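You operate a simulated robot arm through the tools that you are given. There is no shell and no other tool. Be economical: measure what you need, move in short steps, check, and stop when the job is done.

You are at the controls of a simulated robot arm. One attempt, no reset.

JOB
Brush slip on the bowl's scored base, fit the centring bar and press the foot ring on through it.
Fine: Stand the brush in its holder; bar down on both pins; the ring must hold. Set down upright: yellow slip brush. A coat counts when it lies all over at full strength: go over it till it gets no stronger.

Only the result counts: the job must be done as asked and must still hold three seconds after the hand-in. Knocking over, shifting, dropping, spilling or breaking anything else fails it.

ROBOT AND FRAMES
A 6-joint arm with a two-finger parallel gripper, fixed in place. Base frame: the origin is at the foot of the arm, x ahead of it, y to its left, z up; the work surface is at about z = 890. Lengths are in mm, angles in rad, forces in N, time in s.
With the tool pointing down near the work surface it reaches from about 240 to 660 mm from the base axis. Its first joint turns from -1.152 to 1.152 rad. Payload 2.9 kg.
The tool frame sits at the grasp point between the pads (the TCP): z along the fingers, y along the line on which they close. The tips reach 30 mm beyond it. Largest opening 110 mm; finger width 20, thickness 10; the body of the gripper, 48 by 112 mm, starts 55 mm behind the TCP.
Orientation is told as [roll, pitch, yaw] about the base's x, y, z axes, in that order, counted from this pose: with the fingers straight down and closing along the base's y, the tool's x points along the base's -x, its y along +y and its z along -z.

CONTROLS
- The arm moves only by the tool arm_command. Its arguments are lists of equal length, an entry for each row: "dp": the shift along the tool's x, y, z in cm, a list of three; "turn": the turn, a rotation vector about the tool's x, y, z in rad, a list of three; "hand": the closure, from 0 (fully open) to 1 (shut). In form: {"dp": [[tx, ty, tz], ...], "turn": [[rx, ry, rz], ...], "hand": [hand, ...]}. A call has 1 to 20 rows; each row shifts and turns the commanded pose from where the row before left it, along the tool's axes as they then stand. A row lasts 0.2 s, in which the tool goes at most 50 mm and 0.15 rad; a call with a longer step from one row to the next is refused whole, and so is a gripper value outside its range. Where a pose cannot be reached the arm comes as near as it can. A force on the tool above 40 N (or 10 N above the force at the start of the call, whichever is more), or a blocked arm, ends the call early, and 0.2 s more pass. The fingers move at their own pace (about 108 mm/s each) and stop on an object; they squeeze with about 37 N. The grip force told is the motor's: it shows also when the fingers shut on nothing. Time passes only in rows, and 0.2 s behind the last, so rows that do not move let the fingers close. The reply holds the time, the measured pose of the TCP, the force on the tool along the base axes, the opening and the grip force, in the units named above and with some noise, with the torque about the TCP (base axes, N m) and any sound that the robot's microphone picked up.
- Cameras (640 x 400 px; columns grow to the right, rows downward): "scene" is fixed at [76.8, 423.8, 1402.9]; the picture's right is [-0.81, -0.59, 0.00], its down [-0.23, 0.31, -0.93] and it looks along [0.55, -0.74, -0.38] (base axes); focal length 309 px, centre (320, 200). "wrist" rides on the gripper at [72, 17, -103] in the tool frame; the picture's right is [-0.23, 0.97, 0.00], its down [-0.76, -0.18, -0.62] and it looks along [-0.61, -0.14, 0.78] (tool axes); focal length 222 px, centre (320, 200). There is no depth. A picture from a camera that has moved, and an enlarged one, comes with that camera's place and axes in the base frame and with its lens.
- camera(camera): a new picture of that camera. No time passes.
- zoom(camera, box): a new picture of the part [left, top, right, bottom] of that camera's present view, enlarged. No time passes.
- hand_in(): hands the job in; it is judged then, once.

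Go step by step. Nothing tells you positions but the pictures and the camera data: compare them with the known pose of the tool, close in by small moves and look again before you grip or let go. The budget is 120 turns and 64 pictures, counting those below and the enlarged ones. Unless the task says otherwise, let go and move clear before handing in, and close with one line.

The tools are called after "Request:" as name(argument=value, ...) on one line, values as JSON. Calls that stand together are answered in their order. arm_command: Moves the arm, as the interface text tells. Its arguments: {"type":"object","properties":{"dp":{"type":"array","items":{"type":"array","items":{"type":"number"}}},"turn":{"type":"array","items":{"type":"array","items":{"type":"number"}}},"hand":{"type":"array","items":{"type":"number"}}},"required":["dp","turn","hand"]} The other tools are called the same way: camera (camera) takes a picture; zoom (camera, box) takes an enlarged picture of a part of a camera's view; hand_in () hands the job in.

At the start:

```text
time: 0.0
tool_pos: [386.3, 29.0, 1266.6]
ee_rot: [0.0, 0.0, 0.002]
contact_force: [-0.1, -1.3, 0.4]
wrist_torque: [0.01, 0.0, -0.02]
finger_gap: 109.9
finger_force: 0.1
```

scene: 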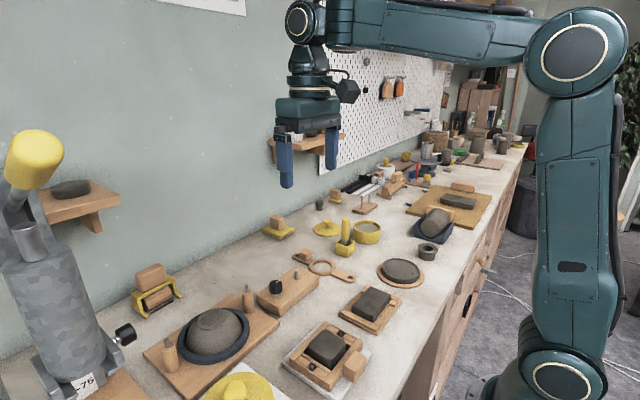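
wrist: 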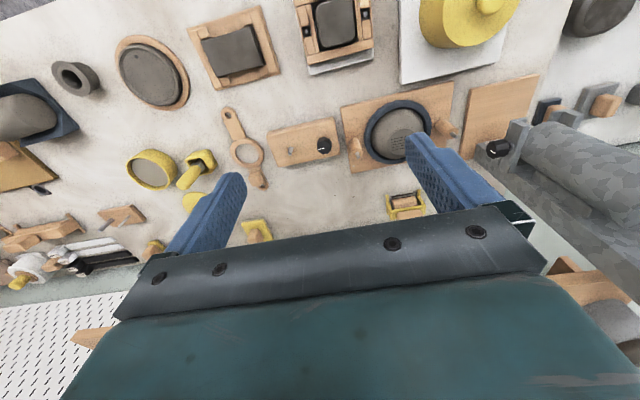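

I see a bowl upside down on a board with two pins, a slip pot with a yellow brush, a centring bar with a ring hole, and a foot ring. I'll zoom in to identify them.

Request:
zoom(camera="scene", box=[120, 260, 320, 385])

Request:
zoom(camera="scene", box=[260, 190, 460, 315])

Request:
zoom(camera="wrist", box=[120, 60, 470, 280])

```text
3.20 times, centred on (220, 322) of scene
camera zoom: at [76.8, 423.8, 1402.9], right [-0.81, -0.59, 0.0], down [-0.23, 0.31, -0.93], along [0.55, -0.74, -0.38], focal length 989 px, centre (640, -192)
```

zoom: 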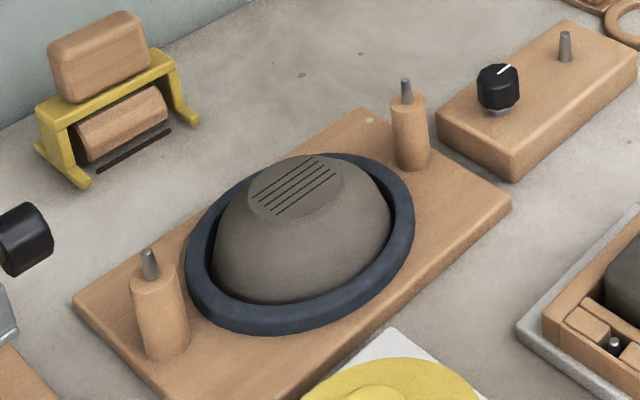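

```text
3.20 times, centred on (360, 252) of scene
camera zoom: at [76.8, 423.8, 1402.9], right [-0.81, -0.59, 0.0], down [-0.23, 0.31, -0.93], along [0.55, -0.74, -0.38], focal length 989 px, centre (192, 32)
```

zoom: 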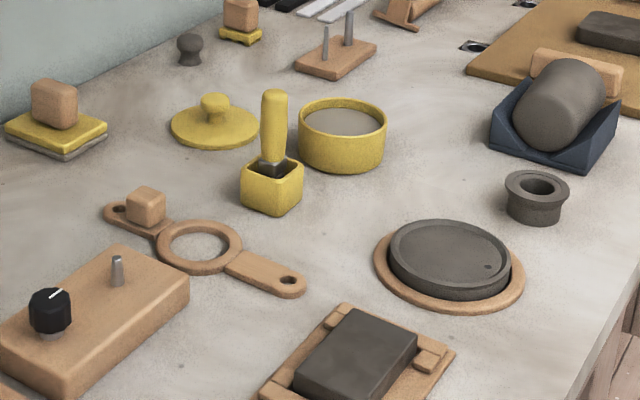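

```text
1.82 times, centred on (295, 170) of wrist
camera zoom: at [314.8, 46.1, 1369.6], right [0.23, 0.97, 0.0], down [0.76, -0.18, 0.62], along [0.61, -0.14, -0.78], focal length 404 px, centre (366, 254)
```

zoom: 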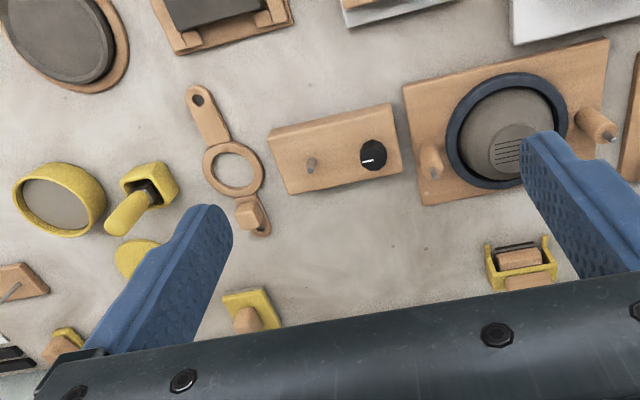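

The key parts, by triangulation:
- **Bowl base:** about (546,159,935), with pins near (538,72) and (537,257).
- **Bar:** lies along x at y≈-172.
- **Brush:** top near (500,-279,1004).
- **Slip pot:** (494,-398).
- **Foot ring:** (290,-394).

I'll go above the brush and look again.

Request:
arm_command(dp=[[-1.2, -3.85, 1.6], [-1.2, -3.85, 1.6], [-1.2, -3.85, 1.6], [-1.2, -3.85, 1.6], [-1.2, -3.85, 1.6], [-1.2, -3.85, 1.6], [-1.2, -3.85, 1.6], [-1.2, -3.85, 1.6], [0, 0, 0]], turn=[[0, 0, 0], [0, 0, 0], [0, 0, 0], [0, 0, 0], [0, 0, 0], [0, 0, 0], [0, 0, 0], [0, 0, 0], [0, 0, 0]], hand=[0, 0, 0, 0, 0, 0, 0, 0, 0])

Request:
camera(camera="wrist")

Request:
zoom(camera="scene", box=[280, 120, 480, 295])

```text
time: 2.0
tool_pos: [482.5, -279.3, 1138.7]
ee_rot: [-0.001, -0.001, 0.0]
contact_force: [-0.2, 0.3, -0.1]
wrist_torque: [-0.04, 0.01, -0.02]
finger_gap: 109.8
finger_force: 0.1
```

```text
58 pictures are left
camera wrist: at [411.4, -262.0, 1241.1], right [0.23, 0.97, 0.0], down [0.76, -0.18, 0.62], along [0.61, -0.14, -0.78], focal length 222 px, centre (320, 200)
```

wrist: 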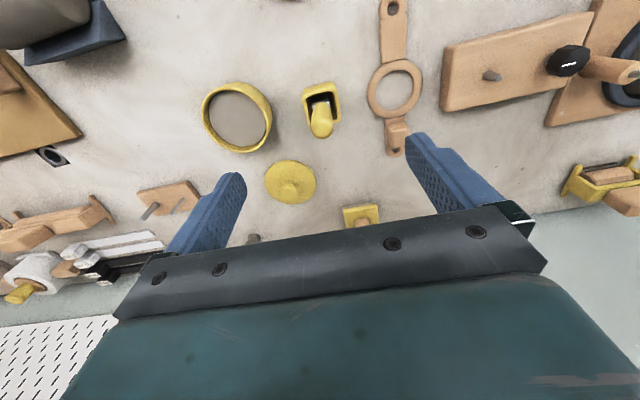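

```text
2.29 times, centred on (380, 208) of scene
camera zoom: at [76.9, 423.8, 1402.9], right [-0.81, -0.59, 0.0], down [-0.23, 0.31, -0.93], along [0.55, -0.74, -0.38], focal length 706 px, centre (183, 183)
```

zoom: 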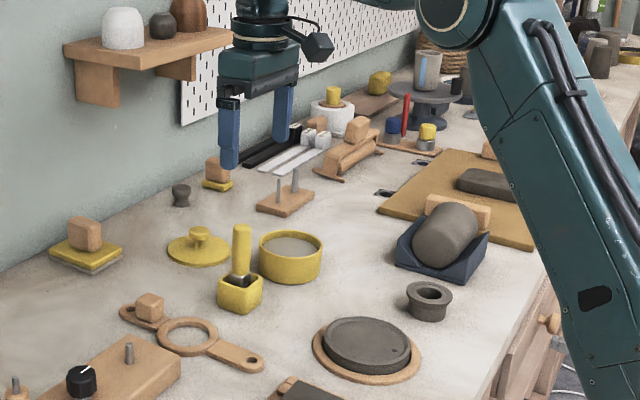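

The brush handle stands at about (497,-279), with its top near 1004. I'll descend around it and check before closing.

Request:
arm_command(dp=[[-0.5, 0, 4], [-0.5, 0, 4], [-0.45, 0, 4], [0, 0, 3.3], [0, 0, 0]], turn=[[0, 0, 0], [0, 0, 0], [0, 0, 0], [0, 0, 0], [0, 0, 0]], hand=[0, 0, 0, 0, 0])

Request:
camera(camera="wrist")

Request:
zoom(camera="scene", box=[300, 160, 420, 280])

```text
time: 3.2
tool_pos: [497.6, -278.4, 985.3]
ee_rot: [0.0, -0.001, 0.0]
contact_force: [0.0, -0.2, 0.1]
wrist_torque: [-0.01, -0.03, -0.02]
finger_gap: 109.9
finger_force: 0.0
```

```text
56 pictures are left
camera wrist: at [425.2, -261.6, 1088.0], right [0.23, 0.97, 0.0], down [0.76, -0.18, 0.62], along [0.61, -0.14, -0.78], focal length 222 px, centre (320, 200)
```

wrist: 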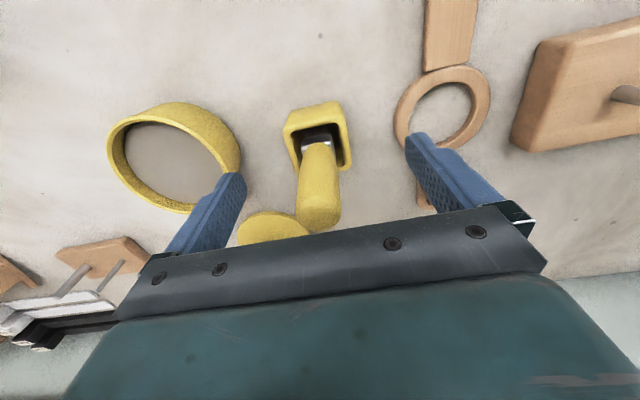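

```text
3.33 times, centred on (360, 220) of scene
camera zoom: at [76.8, 423.8, 1402.9], right [-0.81, -0.59, 0.0], down [-0.23, 0.31, -0.93], along [0.55, -0.74, -0.38], focal length 1030 px, centre (187, 133)
```

zoom: 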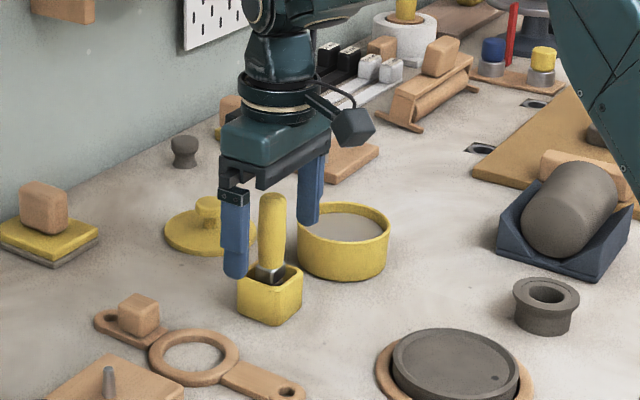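

The brush is centred between the fingers, so I'll close on it.

Request:
arm_command(dp=[[0.2, 0, 0], [0, 0, 0], [0, 0, 0], [0, 0, 0]], turn=[[0, 0, 0], [0, 0, 0], [0, 0, 0], [0, 0, 0]], hand=[0.5, 1, 1, 1])

Request:
camera(camera="wrist")

```text
time: 4.2
tool_pos: [495.3, -278.6, 986.5]
ee_rot: [-0.001, -0.001, 0.0]
contact_force: [0.5, 0.4, 0.4]
wrist_torque: [-0.01, 0.04, 0.01]
finger_gap: 24.0
finger_force: 36.1
```

```text
54 pictures are left
camera wrist: at [423.1, -261.5, 1088.4], right [0.23, 0.97, 0.0], down [0.76, -0.18, 0.62], along [0.61, -0.14, -0.78], focal length 222 px, centre (320, 200)
```

wrist: 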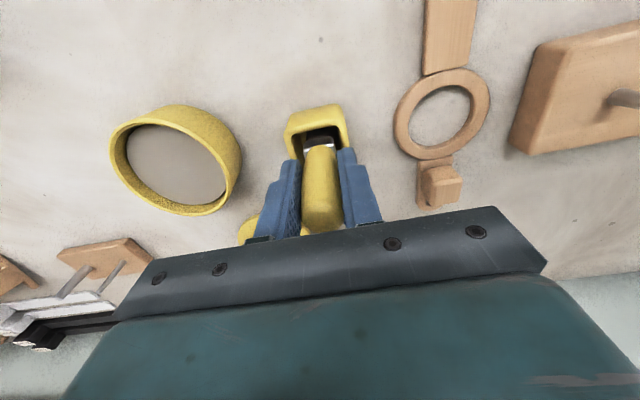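

The brush is gripped at 24 mm; the pose to return it to is (495,-278.6,986.5). I'll lift it straight out and look at it.

Request:
arm_command(dp=[[0, 0, -2], [0, 0, -3], [0, 0, -3], [0, 0, -3], [0, 0, 0]], turn=[[0, 0, 0], [0, 0, 0], [0, 0, 0], [0, 0, 0], [0, 0, 0]], hand=[1, 1, 1, 1, 1])

Request:
zoom(camera="scene", box=[300, 130, 420, 280])

Request:
camera(camera="wrist")

```text
time: 5.4
tool_pos: [495.0, -277.9, 1095.7]
ee_rot: [-0.001, 0.002, -0.001]
contact_force: [-0.2, 0.1, -1.3]
wrist_torque: [0.0, 0.01, -0.03]
finger_gap: 24.0
finger_force: 36.6
```

```text
2.67 times, centred on (360, 205) of scene
camera zoom: at [76.8, 423.8, 1402.9], right [-0.81, -0.59, 0.0], down [-0.23, 0.31, -0.93], along [0.55, -0.74, -0.38], focal length 824 px, centre (213, 187)
```

zoom: 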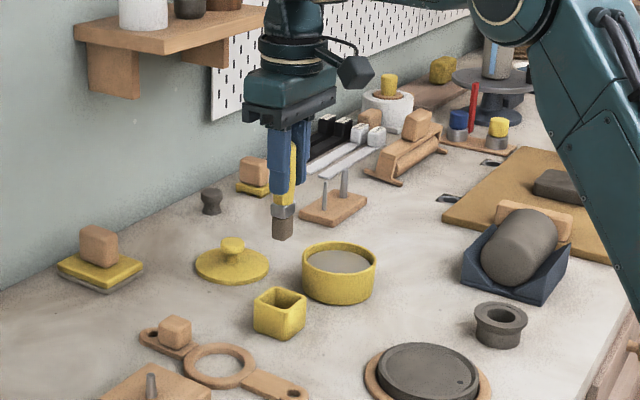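

```text
52 pictures are left
camera wrist: at [423.5, -262.3, 1198.4], right [0.23, 0.97, 0.0], down [0.76, -0.18, 0.62], along [0.61, -0.14, -0.78], focal length 222 px, centre (320, 200)
```

wrist: 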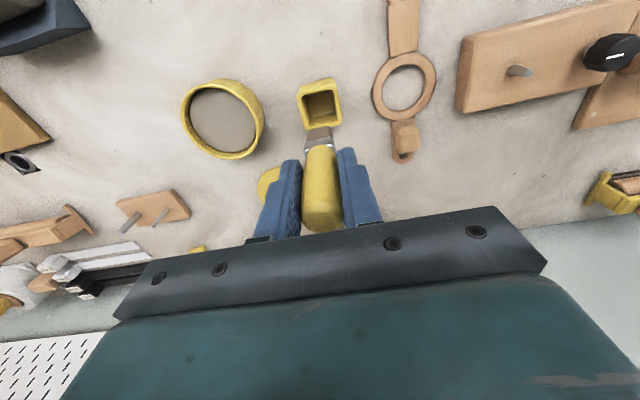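

The brush tip hangs about 92 mm below the TCP. The slip surface is near (493,-399,926), so I'll move over it and dip gently.

Request:
arm_command(dp=[[0.1, -4, 0], [0.1, -4, 0], [0.1, -4.1, 0], [0, 0, 0], [0, 0, 3.5], [0, 0, 3], [0, 0, 1.5], [0, 0, 0.8], [0, 0, 0]], turn=[[0, 0, 0], [0, 0, 0], [0, 0, 0], [0, 0, 0], [0, 0, 0], [0, 0, 0], [0, 0, 0], [0, 0, 0], [0, 0, 0]], hand=[1, 1, 1, 1, 1, 1, 1, 1, 1])

Request:
zoom(camera="scene", box=[300, 130, 420, 280])

Request:
camera(camera="wrist")

```text
time: 7.5
tool_pos: [493.6, -401.0, 1015.4]
ee_rot: [-0.009, -0.011, -0.002]
contact_force: [-0.5, -0.1, 4.8]
wrist_torque: [0.01, 0.04, -0.03]
finger_gap: 24.0
finger_force: 37.4
stopped in row 9: the force on the tool passed its limit at 41 N (the readings are from after the stop); the commanded pose is now the measured one
```

```text
2.67 times, centred on (360, 205) of scene
camera zoom: at [76.7, 423.9, 1402.9], right [-0.81, -0.59, 0.0], down [-0.23, 0.31, -0.93], along [0.55, -0.74, -0.38], focal length 824 px, centre (213, 187)
```

zoom: 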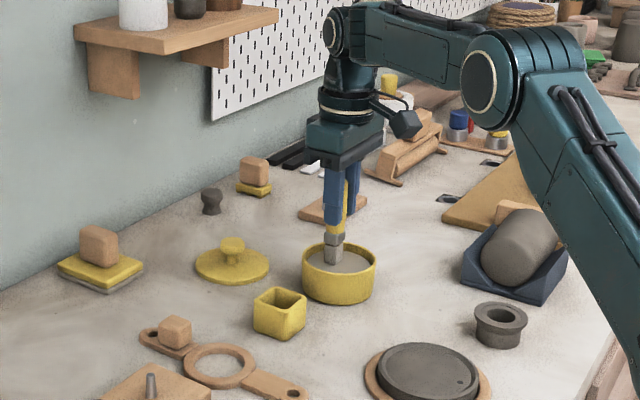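

```text
50 pictures are left
camera wrist: at [420.1, -383.4, 1116.8], right [0.23, 0.97, -0.01], down [0.75, -0.17, 0.63], along [0.61, -0.15, -0.77], focal length 222 px, centre (320, 200)
```

wrist: 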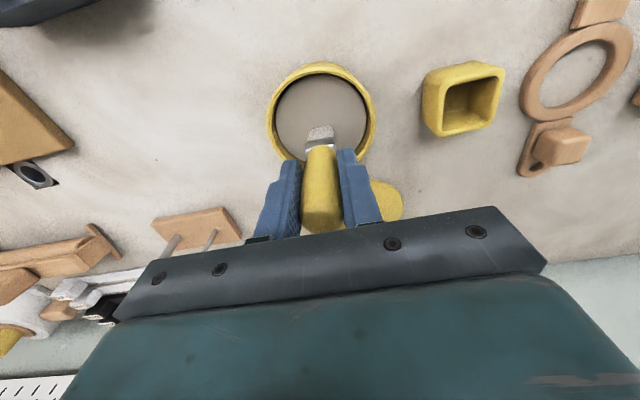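

The bristles now carry slip; they met the surface at about TCP z 1012. I'll lift and travel over to the bowl at a safe height.

Request:
arm_command(dp=[[0, 0, -3], [0, 0, -4], [0, 0, -3.5], [0, 0, 0], [-0.4, 4.6, 0], [-0.4, 4.6, 0], [-0.4, 4.6, 0], [-0.4, 4.6, 0], [-0.4, 4.6, 0], [-0.4, 4.6, 0], [-0.4, 4.6, 0], [-0.4, 4.6, 0], [-0.4, 4.6, 0], [-0.4, 4.6, 0], [-0.4, 4.6, 0], [-0.4, 4.6, 0], [0, 0, 0]], turn=[[-0.009, 0.011, 0], [0, 0, 0], [0, 0, 0], [0, 0, 0], [0, 0, 0], [0, 0, 0], [0, 0, 0], [0, 0, 0], [0, 0, 0], [0, 0, 0], [0, 0, 0], [0, 0, 0], [0, 0, 0], [0, 0, 0], [0, 0, 0], [0, 0, 0], [0, 0, 0]], hand=[1, 1, 1, 1, 1, 1, 1, 1, 1, 1, 1, 1, 1, 1, 1, 1, 1])

Request:
zoom(camera="scene", box=[120, 200, 320, 385])

Request:
zoom(camera="wrist", box=[170, 0, 490, 200])

```text
time: 11.1
tool_pos: [536.5, 155.8, 1118.2]
ee_rot: [0.002, 0.002, -0.002]
contact_force: [-0.7, 0.6, -0.6]
wrist_torque: [0.0, 0.01, 0.02]
finger_gap: 24.1
finger_force: 36.9
out of reach, approached as far as the arm can: row 3
```

```text
2.16 times, centred on (220, 292) of scene
camera zoom: at [76.8, 423.9, 1402.9], right [-0.81, -0.59, 0.0], down [-0.23, 0.31, -0.93], along [0.55, -0.74, -0.38], focal length 668 px, centre (536, 0)
```

zoom: 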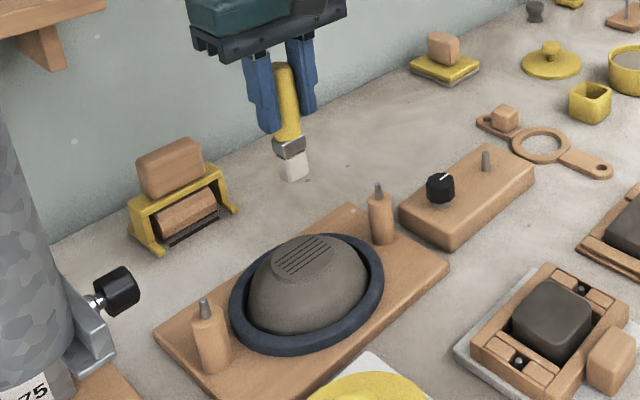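

```text
2.00 times, centred on (330, 100) of wrist
camera zoom: at [465.9, 172.3, 1221.2], right [0.23, 0.97, 0.0], down [0.76, -0.18, 0.62], along [0.61, -0.14, -0.78], focal length 444 px, centre (300, 400)
```

zoom: 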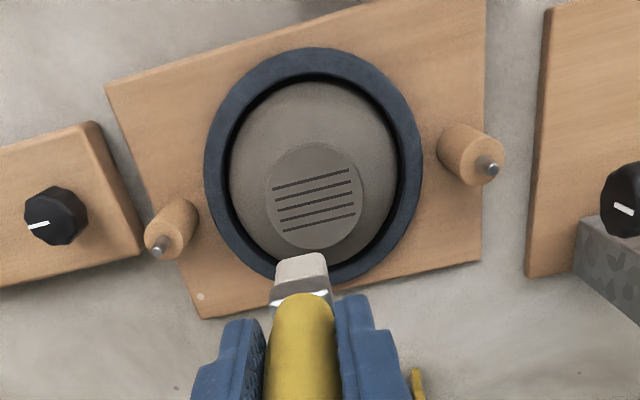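

The base centre is about (538,166,938) with radius around 27 mm, and the pins are at (534,77) and (537,257). I'll bring the tip just above the base, then step down watching the force.

Request:
arm_command(dp=[[0, 0.95, 2], [0, 0, 3], [0, 0, 2.5], [0, 0, 0.5], [0, 0, 0]], turn=[[0, 0, 0], [0, 0, 0], [0, 0, 0], [0, 0, 0], [0, 0, 0]], hand=[1, 1, 1, 1, 1])

Request:
zoom(camera="scene", box=[150, 240, 290, 365])

Request:
zoom(camera="wrist", box=[230, 60, 420, 180])

```text
time: 12.2
tool_pos: [538.0, 164.1, 1038.0]
ee_rot: [0.003, -0.001, 0.0]
contact_force: [-0.9, 1.9, 6.8]
wrist_torque: [0.04, -0.02, 0.03]
finger_gap: 24.1
finger_force: 36.8
```

```text
3.20 times, centred on (220, 302) of scene
camera zoom: at [76.7, 423.8, 1402.9], right [-0.81, -0.59, 0.0], down [-0.23, 0.31, -0.93], along [0.55, -0.74, -0.38], focal length 989 px, centre (640, -128)
```

zoom: 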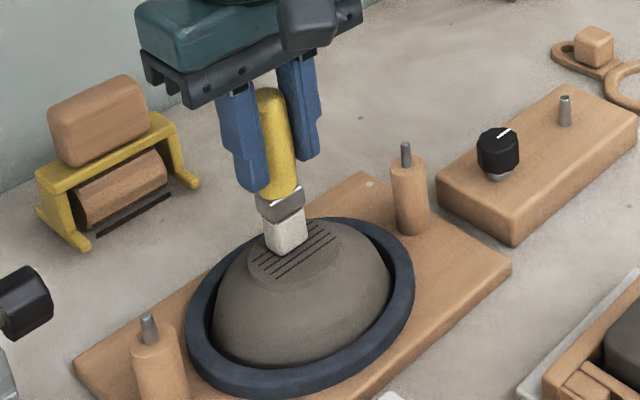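

```text
3.33 times, centred on (325, 120) of wrist
camera zoom: at [465.4, 180.8, 1141.6], right [0.23, 0.97, 0.0], down [0.76, -0.18, 0.62], along [0.61, -0.14, -0.78], focal length 740 px, centre (303, 467)
```

zoom: 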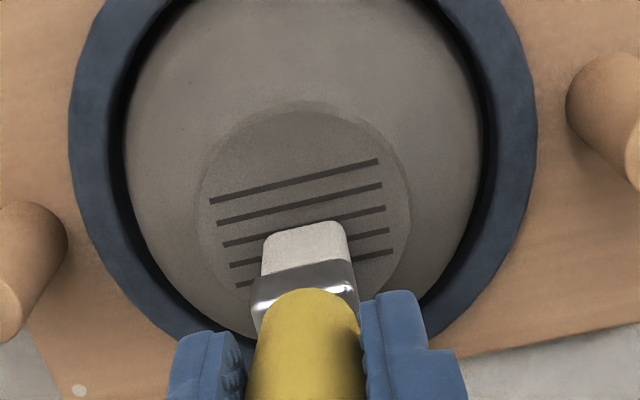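

The tip is touching the base at about 7 N. I'll do a first test pass: shift to the middle and stroke along y.

Request:
arm_command(dp=[[0.7, 0, 0], [0, 0.6, 0], [0, 0.6, 0], [0, 0.6, 0], [0, -0.6, 0], [0, -0.6, 0], [0, -0.6, 0], [0, -0.6, 0], [0, -0.6, 0], [0, -0.6, 0], [0, 0.9, 0], [0, 0.9, 0], [0, 0, 0]], turn=[[0, 0, 0], [0, 0, 0], [0, 0, 0], [0, 0, 0], [0, 0, 0], [0, 0, 0], [0, 0, 0], [0, 0, 0], [0, 0, 0], [0, 0, 0], [0, 0, 0], [0, 0, 0], [0, 0, 0]], hand=[1, 1, 1, 1, 1, 1, 1, 1, 1, 1, 1, 1, 1])

Request:
zoom(camera="scene", box=[150, 240, 290, 365])

Request:
zoom(camera="wrist", box=[230, 60, 420, 180])

```text
time: 15.1
tool_pos: [531.2, 164.0, 1038.7]
ee_rot: [0.002, 0.003, -0.003]
contact_force: [-0.2, -5.1, 11.4]
wrist_torque: [-0.39, -0.06, -0.06]
finger_gap: 24.2
finger_force: 36.0
```

```text
3.20 times, centred on (220, 302) of scene
camera zoom: at [76.6, 423.6, 1403.0], right [-0.81, -0.59, 0.0], down [-0.23, 0.31, -0.93], along [0.55, -0.74, -0.38], focal length 989 px, centre (640, -128)
```

zoom: 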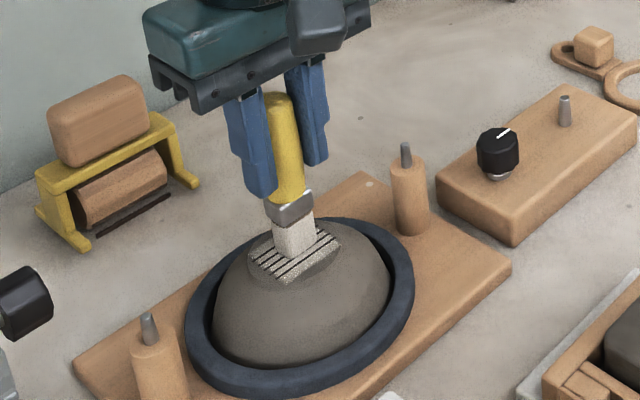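

```text
3.33 times, centred on (325, 120) of wrist
camera zoom: at [458.6, 180.3, 1141.2], right [0.23, 0.97, 0.0], down [0.76, -0.18, 0.62], along [0.6, -0.14, -0.78], focal length 740 px, centre (303, 467)
```

zoom: 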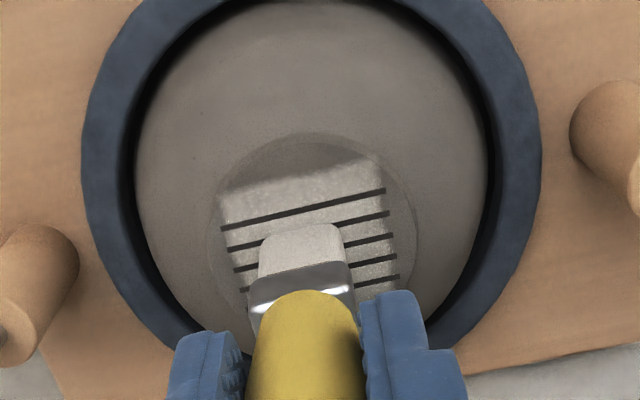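

It leaves a clear swath. Now I'll cover the -x edge and the +x edge with wider strokes.

Request:
arm_command(dp=[[0, 0.7, 0], [0.5, 0.7, 0], [0.4, 0.3, 0], [0, -0.8, 0], [0, -0.8, 0], [0, -0.8, 0], [0, -0.8, 0], [-0.5, -0.2, 0], [-0.4, 0.2, 0], [0, 0.8, 0], [0, 0.8, 0], [0, 0.8, 0], [0, 0.8, 0], [0, 0.3, 0], [-0.4, -0.2, 0], [-0.4, -0.6, 0], [0, -0.8, 0], [0, -0.8, 0], [0, -0.8, 0], [0, -0.4, 0]], turn=[[0, 0, 0], [0, 0, 0], [0, 0, 0], [0, 0, 0], [0, 0, 0], [0, 0, 0], [0, 0, 0], [0, 0, 0], [0, 0, 0], [0, 0, 0], [0, 0, 0], [0, 0, 0], [0, 0, 0], [0, 0, 0], [0, 0, 0], [0, 0, 0], [0, 0, 0], [0, 0, 0], [0, 0, 0], [0, 0, 0]], hand=[1, 1, 1, 1, 1, 1, 1, 1, 1, 1, 1, 1, 1, 1, 1, 1, 1, 1, 1, 1])

Request:
arm_command(dp=[[-0.5, 0.1, 0], [-0.5, 0.3, 0], [0, 0.8, 0], [0, 0.8, 0], [0, 0.8, 0], [0, 0.5, 0], [0, -0.8, 0], [0, -0.7, 0], [0, 0, -3], [0, 0, -3], [0, 0, 0]], turn=[[0, 0, 0], [0, 0, 0], [0, 0, 0], [0, 0, 0], [0, 0, 0], [0, 0, 0], [0, 0, 0], [0, 0, 0], [0, 0, 0], [0, 0, 0], [0, 0, 0]], hand=[1, 1, 1, 1, 1, 1, 1, 1, 1, 1, 1])

Request:
zoom(camera="scene", box=[160, 240, 280, 350])

Request:
zoom(camera="wrist", box=[230, 40, 420, 160])

```text
time: 19.2
tool_pos: [538.9, 148.4, 1038.1]
ee_rot: [0.002, 0.004, -0.001]
contact_force: [0.3, 2.9, 7.1]
wrist_torque: [0.29, -0.04, 0.03]
finger_gap: 24.2
finger_force: 37.6
```

```text
time: 21.6
tool_pos: [549.1, 166.1, 1099.1]
ee_rot: [0.001, 0.002, -0.001]
contact_force: [-0.2, -0.2, -1.3]
wrist_torque: [-0.02, -0.03, -0.01]
finger_gap: 24.4
finger_force: 37.0
```

```text
3.64 times, centred on (220, 295) of scene
camera zoom: at [76.8, 423.8, 1402.9], right [-0.81, -0.59, 0.0], down [-0.23, 0.31, -0.93], along [0.55, -0.74, -0.38], focal length 1124 px, centre (684, -146)
```

zoom: 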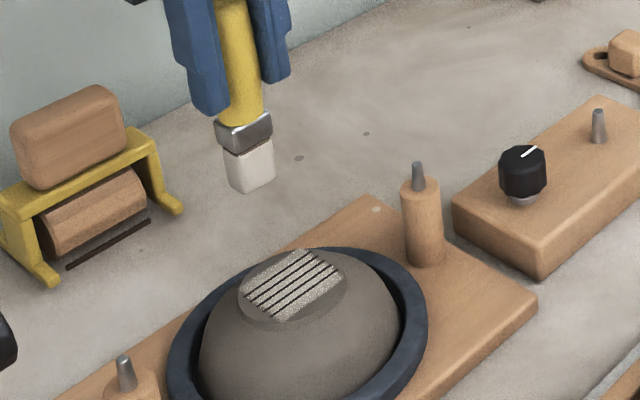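

```text
3.33 times, centred on (325, 100) of wrist
camera zoom: at [476.8, 182.5, 1201.3], right [0.23, 0.97, 0.0], down [0.76, -0.18, 0.62], along [0.61, -0.14, -0.78], focal length 740 px, centre (303, 533)
```

zoom: 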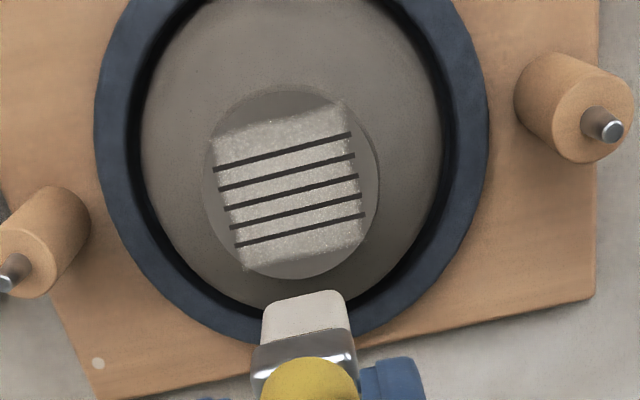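

The coat covers a rectangle over the scored area but looks speckled, so it isn't at full strength. I'll go over it again with slightly wider rasters.

Request:
arm_command(dp=[[-0.6, 1.6, 3], [0, 0, 2.5], [0, 0, 0.65], [0, -0.8, 0], [0, -0.8, 0], [0, -0.8, 0], [0, -0.8, 0], [0.7, 0, 0], [0, 0.8, 0], [0, 0.8, 0], [0, 0.8, 0], [0, 0.8, 0], [0.7, 0, 0], [0, -0.8, 0], [0, -0.8, 0], [0, -0.8, 0], [0, -0.8, 0], [0.7, 0, 0], [0, 0.8, 0], [0, 0.8, 0]], turn=[[0, 0, 0], [0, 0, 0], [0, 0, 0], [0, 0, 0], [0, 0, 0], [0, 0, 0], [0, 0, 0], [0, 0, 0], [0, 0, 0], [0, 0, 0], [0, 0, 0], [0, 0, 0], [0, 0, 0], [0, 0, 0], [0, 0, 0], [0, 0, 0], [0, 0, 0], [0, 0, 0], [0, 0, 0], [0, 0, 0]], hand=[1, 1, 1, 1, 1, 1, 1, 1, 1, 1, 1, 1, 1, 1, 1, 1, 1, 1, 1, 1])

Request:
arm_command(dp=[[0, 0.8, 0], [0, 0.8, 0], [0.7, 0, 0], [0, -0.8, 0], [0, -0.8, 0], [0, -0.8, 0], [0, -0.8, 0], [0.7, 0, 0], [0, 0.8, 0], [0, 0.8, 0], [0, 0.8, 0], [0, 0.8, 0], [0.3, 0, 0], [0, -0.8, 0], [0, -0.8, 0], [0, -0.8, 0], [0, -0.8, 0], [-0.5, 0, 0]], turn=[[0, 0, 0], [0, 0, 0], [0, 0, 0], [0, 0, 0], [0, 0, 0], [0, 0, 0], [0, 0, 0], [0, 0, 0], [0, 0, 0], [0, 0, 0], [0, 0, 0], [0, 0, 0], [0, 0, 0], [0, 0, 0], [0, 0, 0], [0, 0, 0], [0, 0, 0], [0, 0, 0]], hand=[1, 1, 1, 1, 1, 1, 1, 1, 1, 1, 1, 1, 1, 1, 1, 1, 1, 1])

Request:
arm_command(dp=[[0, 0, -3], [0, 0, -3], [-3, 1.5, 0], [0, 0, 0]], turn=[[0, 0, 0], [0, 0, 0], [0, 0, 0], [0, 0, 0]], hand=[1, 1, 1, 1])

Request:
zoom(camera="scene", box=[160, 240, 280, 350])

Request:
zoom(camera="wrist", box=[230, 40, 420, 160])

```text
time: 25.9
tool_pos: [533.8, 165.2, 1036.6]
ee_rot: [0.0, 0.005, -0.005]
contact_force: [-1.2, -7.3, 14.2]
wrist_torque: [-0.51, -0.05, -0.05]
finger_gap: 24.1
finger_force: 36.9
```

```text
time: 29.6
tool_pos: [521.4, 150.6, 1038.8]
ee_rot: [0.001, 0.003, -0.003]
contact_force: [-1.2, -0.2, 0.9]
wrist_torque: [-0.03, 0.11, 0.01]
finger_gap: 24.1
finger_force: 37.6
```

```text
time: 30.6
tool_pos: [552.9, 165.7, 1097.0]
ee_rot: [0.001, 0.001, -0.003]
contact_force: [0.9, 0.3, 0.0]
wrist_torque: [-0.04, 0.0, -0.02]
finger_gap: 24.2
finger_force: 37.1
```

```text
3.64 times, centred on (220, 295) of scene
camera zoom: at [76.8, 423.8, 1402.9], right [-0.81, -0.59, 0.0], down [-0.23, 0.31, -0.93], along [0.55, -0.74, -0.38], focal length 1124 px, centre (684, -146)
```

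zoom: 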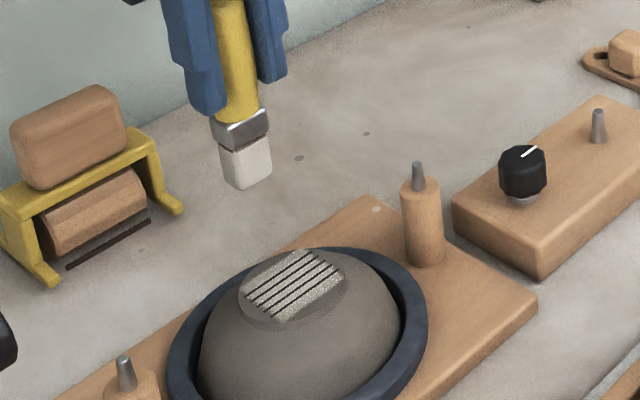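

```text
3.33 times, centred on (325, 100) of wrist
camera zoom: at [481.1, 181.7, 1199.4], right [0.23, 0.97, 0.0], down [0.76, -0.18, 0.62], along [0.61, -0.14, -0.78], focal length 740 px, centre (303, 533)
```

zoom: 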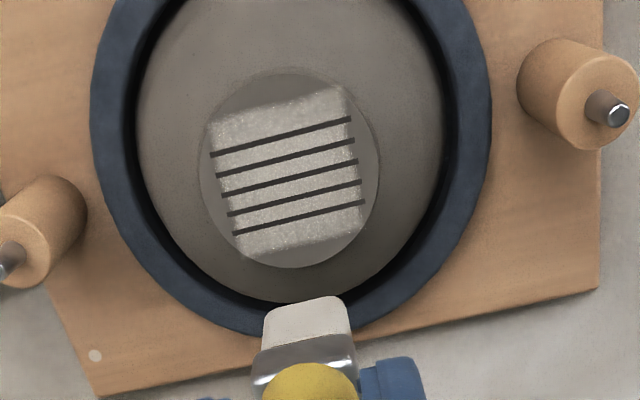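

The coat is stronger than before. I'll do one more full raster and compare.

Request:
arm_command(dp=[[-0.3, 1.6, 3], [0, 0, 2.5], [0, 0, 0.5], [0, -0.8, 0], [0, -0.8, 0], [0, -0.8, 0], [0, -0.8, 0], [0.7, 0, 0], [0, 0.8, 0], [0, 0.8, 0], [0, 0.8, 0], [0, 0.8, 0], [0.7, 0, 0], [0, -0.8, 0], [0, -0.8, 0], [0, -0.8, 0], [0, -0.8, 0], [0.7, 0, 0], [0, 0.8, 0], [0, 0.8, 0]], turn=[[0, 0, 0], [0, 0, 0], [0, 0, 0], [0, 0, 0], [0, 0, 0], [0, 0, 0], [0, 0, 0], [0, 0, 0], [0, 0, 0], [0, 0, 0], [0, 0, 0], [0, 0, 0], [0, 0, 0], [0, 0, 0], [0, 0, 0], [0, 0, 0], [0, 0, 0], [0, 0, 0], [0, 0, 0], [0, 0, 0]], hand=[1, 1, 1, 1, 1, 1, 1, 1, 1, 1, 1, 1, 1, 1, 1, 1, 1, 1, 1, 1])

Request:
arm_command(dp=[[0, 0.8, 0], [0, 0.8, 0], [0.7, 0, 0], [0, -0.8, 0], [0, -0.8, 0], [0, -0.8, 0], [0, -0.8, 0], [0.7, 0, 0], [0, 0.8, 0], [0, 0.8, 0], [0, 0.8, 0], [0, 0.8, 0], [0.3, 0, 0], [0, -0.8, 0], [0, -0.8, 0], [0, -0.8, 0], [0, -0.8, 0], [-0.5, 0, 0]], turn=[[0, 0, 0], [0, 0, 0], [0, 0, 0], [0, 0, 0], [0, 0, 0], [0, 0, 0], [0, 0, 0], [0, 0, 0], [0, 0, 0], [0, 0, 0], [0, 0, 0], [0, 0, 0], [0, 0, 0], [0, 0, 0], [0, 0, 0], [0, 0, 0], [0, 0, 0], [0, 0, 0]], hand=[1, 1, 1, 1, 1, 1, 1, 1, 1, 1, 1, 1, 1, 1, 1, 1, 1, 1])

Request:
arm_command(dp=[[0, 0, -3], [0, 0, -3], [-3, 1.5, 0], [0, 0, 0]], turn=[[0, 0, 0], [0, 0, 0], [0, 0, 0], [0, 0, 0]], hand=[1, 1, 1, 1])

Request:
zoom(camera="wrist", box=[230, 40, 420, 160])

```text
time: 34.9
tool_pos: [532.8, 166.0, 1036.3]
ee_rot: [0.002, 0.005, -0.001]
contact_force: [-0.1, -2.5, 2.9]
wrist_torque: [-0.18, 0.02, -0.01]
finger_gap: 24.2
finger_force: 37.2
```

```text
time: 38.6
tool_pos: [520.0, 148.0, 1037.4]
ee_rot: [0.002, 0.001, -0.002]
contact_force: [-0.1, -0.2, -0.3]
wrist_torque: [0.02, 0.0, 0.01]
finger_gap: 24.3
finger_force: 37.0
```

```text
time: 39.6
tool_pos: [551.5, 164.0, 1098.0]
ee_rot: [0.002, 0.002, -0.002]
contact_force: [0.2, 0.3, -0.8]
wrist_torque: [-0.02, 0.04, 0.01]
finger_gap: 24.3
finger_force: 37.0
```

```text
3.33 times, centred on (325, 100) of wrist
camera zoom: at [480.2, 180.7, 1200.4], right [0.23, 0.97, 0.0], down [0.76, -0.18, 0.62], along [0.61, -0.14, -0.78], focal length 740 px, centre (303, 533)
```

zoom: 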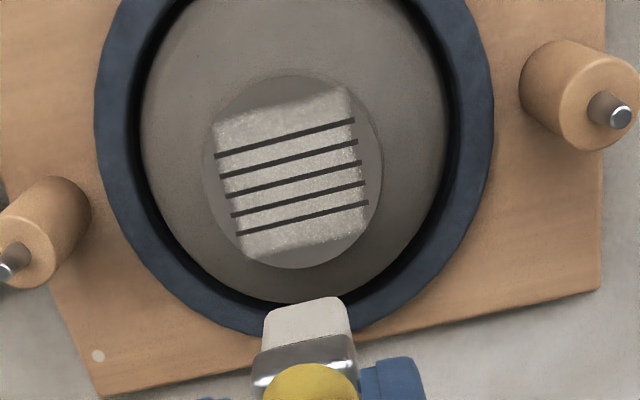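

Contact got light at the edges, so I'll do a cross raster (strokes along x) about 3 mm lower.

Request:
arm_command(dp=[[-0.5, 1.7, 3], [0, 0, 2.5], [0, 0, 0.8], [0.9, 0, 0], [0.9, 0, 0], [0.9, 0, 0], [0.9, 0, 0], [0, -0.8, 0], [-0.9, 0, 0], [-0.9, 0, 0], [-0.9, 0, 0], [-0.9, 0, 0], [0, -0.8, 0], [0.9, 0, 0], [0.9, 0, 0], [0.9, 0, 0], [0.9, 0, 0]], turn=[[0, 0, 0], [0, 0, 0], [0, 0, 0], [0, 0, 0], [0, 0, 0], [0, 0, 0], [0, 0, 0], [0, 0, 0], [0, 0, 0], [0, 0, 0], [0, 0, 0], [0, 0, 0], [0, 0, 0], [0, 0, 0], [0, 0, 0], [0, 0, 0], [0, 0, 0]], hand=[1, 1, 1, 1, 1, 1, 1, 1, 1, 1, 1, 1, 1, 1, 1, 1, 1])

Request:
arm_command(dp=[[0, -0.8, 0], [-0.9, 0, 0], [-0.9, 0, 0], [-0.9, 0, 0], [-0.9, 0, 0], [0, -0.8, 0], [0.9, 0, 0], [0.9, 0, 0], [0.9, 0, 0], [0.9, 0, 0], [0, 0.8, 0], [-0.9, 0.8, 0], [-0.9, 0, 0]], turn=[[0, 0, 0], [0, 0, 0], [0, 0, 0], [0, 0, 0], [0, 0, 0], [0, 0, 0], [0, 0, 0], [0, 0, 0], [0, 0, 0], [0, 0, 0], [0, 0, 0], [0, 0, 0], [0, 0, 0]], hand=[1, 1, 1, 1, 1, 1, 1, 1, 1, 1, 1, 1, 1])

Request:
arm_command(dp=[[0, 0, -3], [0, 0, -3], [-1.5, 0, 0], [0, 0, 0]], turn=[[0, 0, 0], [0, 0, 0], [0, 0, 0], [0, 0, 0]], hand=[1, 1, 1, 1])

Request:
zoom(camera="wrist", box=[230, 40, 420, 160])

```text
time: 43.2
tool_pos: [521.0, 165.3, 1035.6]
ee_rot: [0.004, -0.002, -0.001]
contact_force: [7.4, -0.8, 17.4]
wrist_torque: [-0.1, -0.88, 0.0]
finger_gap: 24.3
finger_force: 37.1
```

```text
time: 46.0
tool_pos: [537.3, 165.8, 1034.7]
ee_rot: [0.001, 0.004, 0.003]
contact_force: [-9.6, 1.2, 19.1]
wrist_torque: [0.22, 0.58, 0.05]
finger_gap: 24.1
finger_force: 37.0
```

```text
time: 47.0
tool_pos: [553.8, 165.2, 1092.7]
ee_rot: [0.003, 0.001, -0.004]
contact_force: [0.0, 0.1, -0.2]
wrist_torque: [-0.03, 0.01, 0.0]
finger_gap: 24.1
finger_force: 36.8
```

```text
3.33 times, centred on (325, 100) of wrist
camera zoom: at [482.3, 181.4, 1195.8], right [0.23, 0.97, 0.0], down [0.76, -0.18, 0.62], along [0.61, -0.14, -0.78], focal length 740 px, centre (303, 533)
```

zoom: 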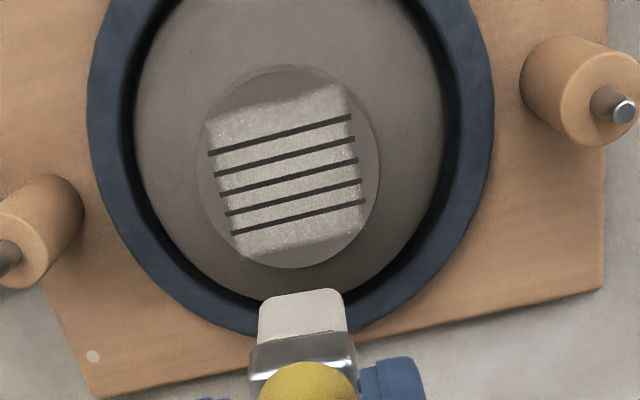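

The coat looks about the same as last time. I'll zoom in tightly to judge evenness.

Request:
zoom(camera="wrist", box=[285, 60, 345, 125])

Request:
zoom(camera="scene", box=[195, 270, 265, 335])

```text
6.15 times, centred on (315, 92) of wrist
camera zoom: at [482.3, 181.4, 1195.8], right [0.23, 0.97, 0.0], down [0.76, -0.18, 0.62], along [0.61, -0.14, -0.78], focal length 1367 px, centre (351, 862)
```

zoom: 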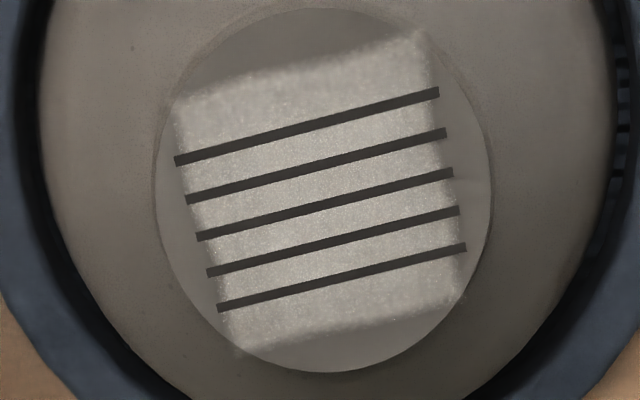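

```text
6.15 times, centred on (230, 302) of scene
camera zoom: at [76.8, 423.8, 1402.9], right [-0.81, -0.59, 0.0], down [-0.23, 0.31, -0.93], along [0.55, -0.74, -0.38], focal length 1901 px, centre (874, -431)
```

zoom: 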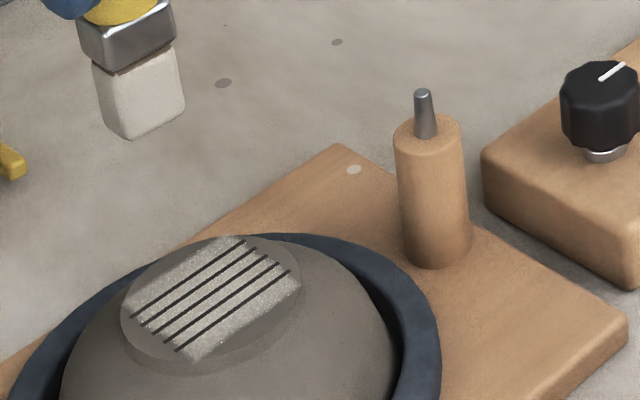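

It looks even, but to be sure the brush isn't just running dry I'll re-dip it and do one more raster. Travelling back to the pot.

Request:
arm_command(dp=[[0.5, -4.7, -0.5], [0.5, -4.7, 0], [0.5, -4.7, 0], [0.5, -4.7, 0], [0.5, -4.7, 0], [0.5, -4.7, 0], [0.5, -4.7, 0], [0.5, -4.7, 0], [0.5, -4.7, 0], [0.5, -4.7, 0], [0.5, -4.7, 0], [0.5, -4.7, 0], [0, 0, 0], [0, 0, 3], [0, 0, 3], [0, 0, 1.5], [0, 0, 0.3], [0, 0, 0]], turn=[[0, 0, 0], [0, 0, 0], [0, 0, 0], [0, 0, 0], [0, 0, 0], [0, 0, 0], [0, 0, 0], [0, 0, 0], [0, 0, 0], [0, 0, 0], [0, 0, 0], [0, 0, 0], [0, 0, 0], [0, 0, 0], [0, 0, 0], [0, 0, 0], [0, 0, 0], [0, 0, 0]], hand=[1, 1, 1, 1, 1, 1, 1, 1, 1, 1, 1, 1, 1, 1, 1, 1, 1, 1])

```text
time: 50.9
tool_pos: [493.2, -398.2, 1020.8]
ee_rot: [0.002, 0.002, 0.0]
contact_force: [0.0, 0.3, -0.1]
wrist_torque: [0.02, 0.01, -0.03]
finger_gap: 24.1
finger_force: 37.2
```

No contact yet, so I'll step down gently.

Request:
arm_command(dp=[[0, 0, 0.4], [0, 0, 0.4], [0, 0, 0]], turn=[[0, 0, 0], [0, 0, 0], [0, 0, 0]], hand=[1, 1, 1])

Request:
zoom(camera="scene", box=[300, 170, 400, 260])

```text
time: 51.6
tool_pos: [493.2, -399.1, 1011.9]
ee_rot: [0.001, 0.001, -0.001]
contact_force: [0.1, -0.4, -1.5]
wrist_torque: [-0.04, 0.01, -0.05]
finger_gap: 23.8
finger_force: 37.3
```

```text
4.44 times, centred on (350, 215) of scene
camera zoom: at [76.8, 423.8, 1402.9], right [-0.81, -0.59, 0.0], down [-0.23, 0.31, -0.93], along [0.55, -0.74, -0.38], focal length 1373 px, centre (187, 133)
```

zoom: 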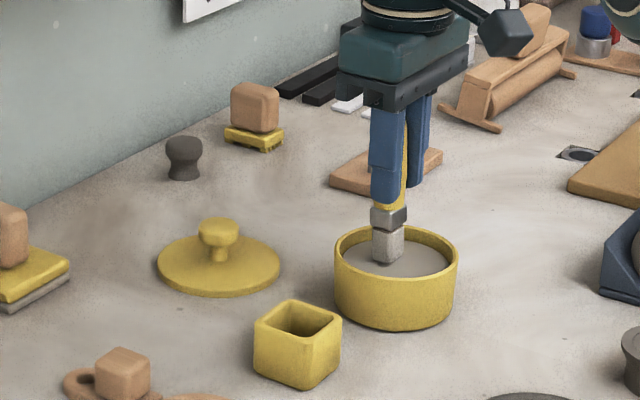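

Request:
arm_command(dp=[[0, 0, 0.3], [0, 0, 0.3], [0, 0, 0]], turn=[[0, 0, 0], [0, 0, 0], [0, 0, 0]], hand=[1, 1, 1])

```text
time: 52.5
tool_pos: [492.8, -398.9, 1009.5]
ee_rot: [-0.005, -0.005, -0.001]
contact_force: [-5.0, 3.3, 30.0]
wrist_torque: [0.22, 0.08, 0.02]
finger_gap: 24.2
finger_force: 36.8
```

It's in the slip with firm contact. I'll lift and go back to the bowl.

Request:
arm_command(dp=[[0, 0, -2.5], [0, 0, -3], [0, 0, -3], [0, 0, 0], [-0.45, 4.75, 0], [-0.45, 4.75, 0], [-0.45, 4.75, 0], [-0.45, 4.75, 0], [-0.45, 4.75, 0], [-0.45, 4.75, 0], [-0.45, 4.75, 0], [-0.45, 4.75, 0], [-0.45, 4.75, 0], [-0.45, 4.75, 0], [-0.45, 4.75, 0], [-0.45, 4.75, 0], [0, 0, 0]], turn=[[0, 0, 0], [0, 0, 0], [0, 0, 0], [0, 0, 0], [0, 0, 0], [0, 0, 0], [0, 0, 0], [0, 0, 0], [0, 0, 0], [0, 0, 0], [0, 0, 0], [0, 0, 0], [0, 0, 0], [0, 0, 0], [0, 0, 0], [0, 0, 0], [0, 0, 0]], hand=[1, 1, 1, 1, 1, 1, 1, 1, 1, 1, 1, 1, 1, 1, 1, 1, 1])

```text
time: 56.0
tool_pos: [545.1, 172.7, 1091.5]
ee_rot: [0.001, 0.001, -0.003]
contact_force: [0.1, 0.8, -1.4]
wrist_torque: [0.01, 0.01, 0.0]
finger_gap: 24.2
finger_force: 37.2
```

Now the confirming raster at z≈1034.5.

Request:
arm_command(dp=[[-1.2, 1.0, 3], [0, 0, 2.2], [0, 0, 0.5], [0, -0.85, 0], [0, -0.85, 0], [0, -0.85, 0], [0, -0.85, 0], [0.8, 0, 0], [0, 0.85, 0], [0, 0.85, 0], [0, 0.85, 0], [0, 0.85, 0], [0.8, 0, 0], [0, -0.85, 0], [0, -0.85, 0], [0, -0.85, 0], [0, -0.85, 0], [0.8, 0, 0], [0, 0.85, 0], [0, 0.85, 0]], turn=[[0, 0, 0], [0, 0, 0], [0, 0, 0], [0, 0, 0], [0, 0, 0], [0, 0, 0], [0, 0, 0], [0, 0, 0], [0, 0, 0], [0, 0, 0], [0, 0, 0], [0, 0, 0], [0, 0, 0], [0, 0, 0], [0, 0, 0], [0, 0, 0], [0, 0, 0], [0, 0, 0], [0, 0, 0], [0, 0, 0]], hand=[1, 1, 1, 1, 1, 1, 1, 1, 1, 1, 1, 1, 1, 1, 1, 1, 1, 1, 1, 1])

Request:
arm_command(dp=[[0, 0.85, 0], [0, 0.85, 0], [0.8, 0, 0], [0, -0.85, 0], [0, -0.85, 0], [0, -0.85, 0], [0, -0.85, 0], [0.8, 0, 0], [0, 0.85, 0], [0, 0.85, 0], [0, 0.85, 0], [0, 0.85, 0], [-1, -0.8, 0], [-1, -0.9, 0]], turn=[[0, 0, 0], [0, 0, 0], [0, 0, 0], [0, 0, 0], [0, 0, 0], [0, 0, 0], [0, 0, 0], [0, 0, 0], [0, 0, 0], [0, 0, 0], [0, 0, 0], [0, 0, 0], [0, 0, 0], [0, 0, 0]], hand=[1, 1, 1, 1, 1, 1, 1, 1, 1, 1, 1, 1, 1, 1])

Request:
arm_command(dp=[[0, 0, -3], [0, 0, -3], [-1.5, 0, 0], [0, 0, 0]], turn=[[0, 0, 0], [0, 0, 0], [0, 0, 0], [0, 0, 0]], hand=[1, 1, 1, 1])

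Request:
zoom(camera="wrist", box=[285, 60, 345, 125])

Request:
zoom(camera="scene", box=[195, 270, 265, 335])

```text
time: 60.2
tool_pos: [535.4, 163.9, 1034.8]
ee_rot: [0.003, 0.002, -0.001]
contact_force: [0.6, -0.7, 0.0]
wrist_torque: [0.03, 0.05, 0.0]
finger_gap: 24.1
finger_force: 36.5
```

```text
time: 63.2
tool_pos: [539.3, 163.9, 1034.7]
ee_rot: [0.002, 0.001, 0.0]
contact_force: [1.6, -0.4, -0.3]
wrist_torque: [-0.02, -0.04, 0.03]
finger_gap: 24.3
finger_force: 36.9
```

```text
time: 64.2
tool_pos: [554.1, 163.3, 1094.4]
ee_rot: [0.001, 0.002, -0.001]
contact_force: [-0.5, -0.8, 0.0]
wrist_torque: [0.0, -0.02, -0.01]
finger_gap: 24.2
finger_force: 37.1
```

```text
6.15 times, centred on (315, 92) of wrist
camera zoom: at [482.8, 180.0, 1197.5], right [0.23, 0.97, 0.0], down [0.76, -0.18, 0.62], along [0.61, -0.14, -0.78], focal length 1367 px, centre (351, 862)
```

zoom: 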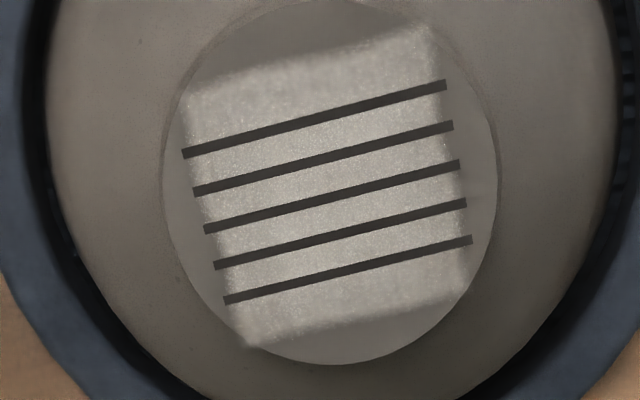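

```text
6.15 times, centred on (230, 302) of scene
camera zoom: at [76.8, 423.8, 1402.9], right [-0.81, -0.59, 0.0], down [-0.23, 0.31, -0.93], along [0.55, -0.74, -0.38], focal length 1901 px, centre (874, -431)
```

zoom: 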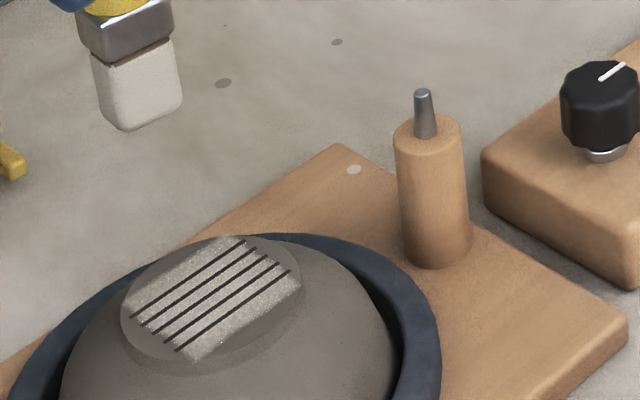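

This raster had almost no contact because the brush rode up in the grip a little. I'll repeat it about 4 mm lower with the fresh slip.

Request:
arm_command(dp=[[0.5, 0, 3], [0.6, 0, 2.5], [0, 0, 0.9], [0, 0, 0]], turn=[[0, 0, 0], [0, 0, 0], [0, 0, 0], [0, 0, 0]], hand=[1, 1, 1, 1])

```text
time: 65.2
tool_pos: [542.5, 163.7, 1034.8]
ee_rot: [0.002, -0.004, -0.001]
contact_force: [-4.6, 0.2, 24.9]
wrist_torque: [-0.04, 0.02, 0.0]
finger_gap: 24.2
finger_force: 36.9
```

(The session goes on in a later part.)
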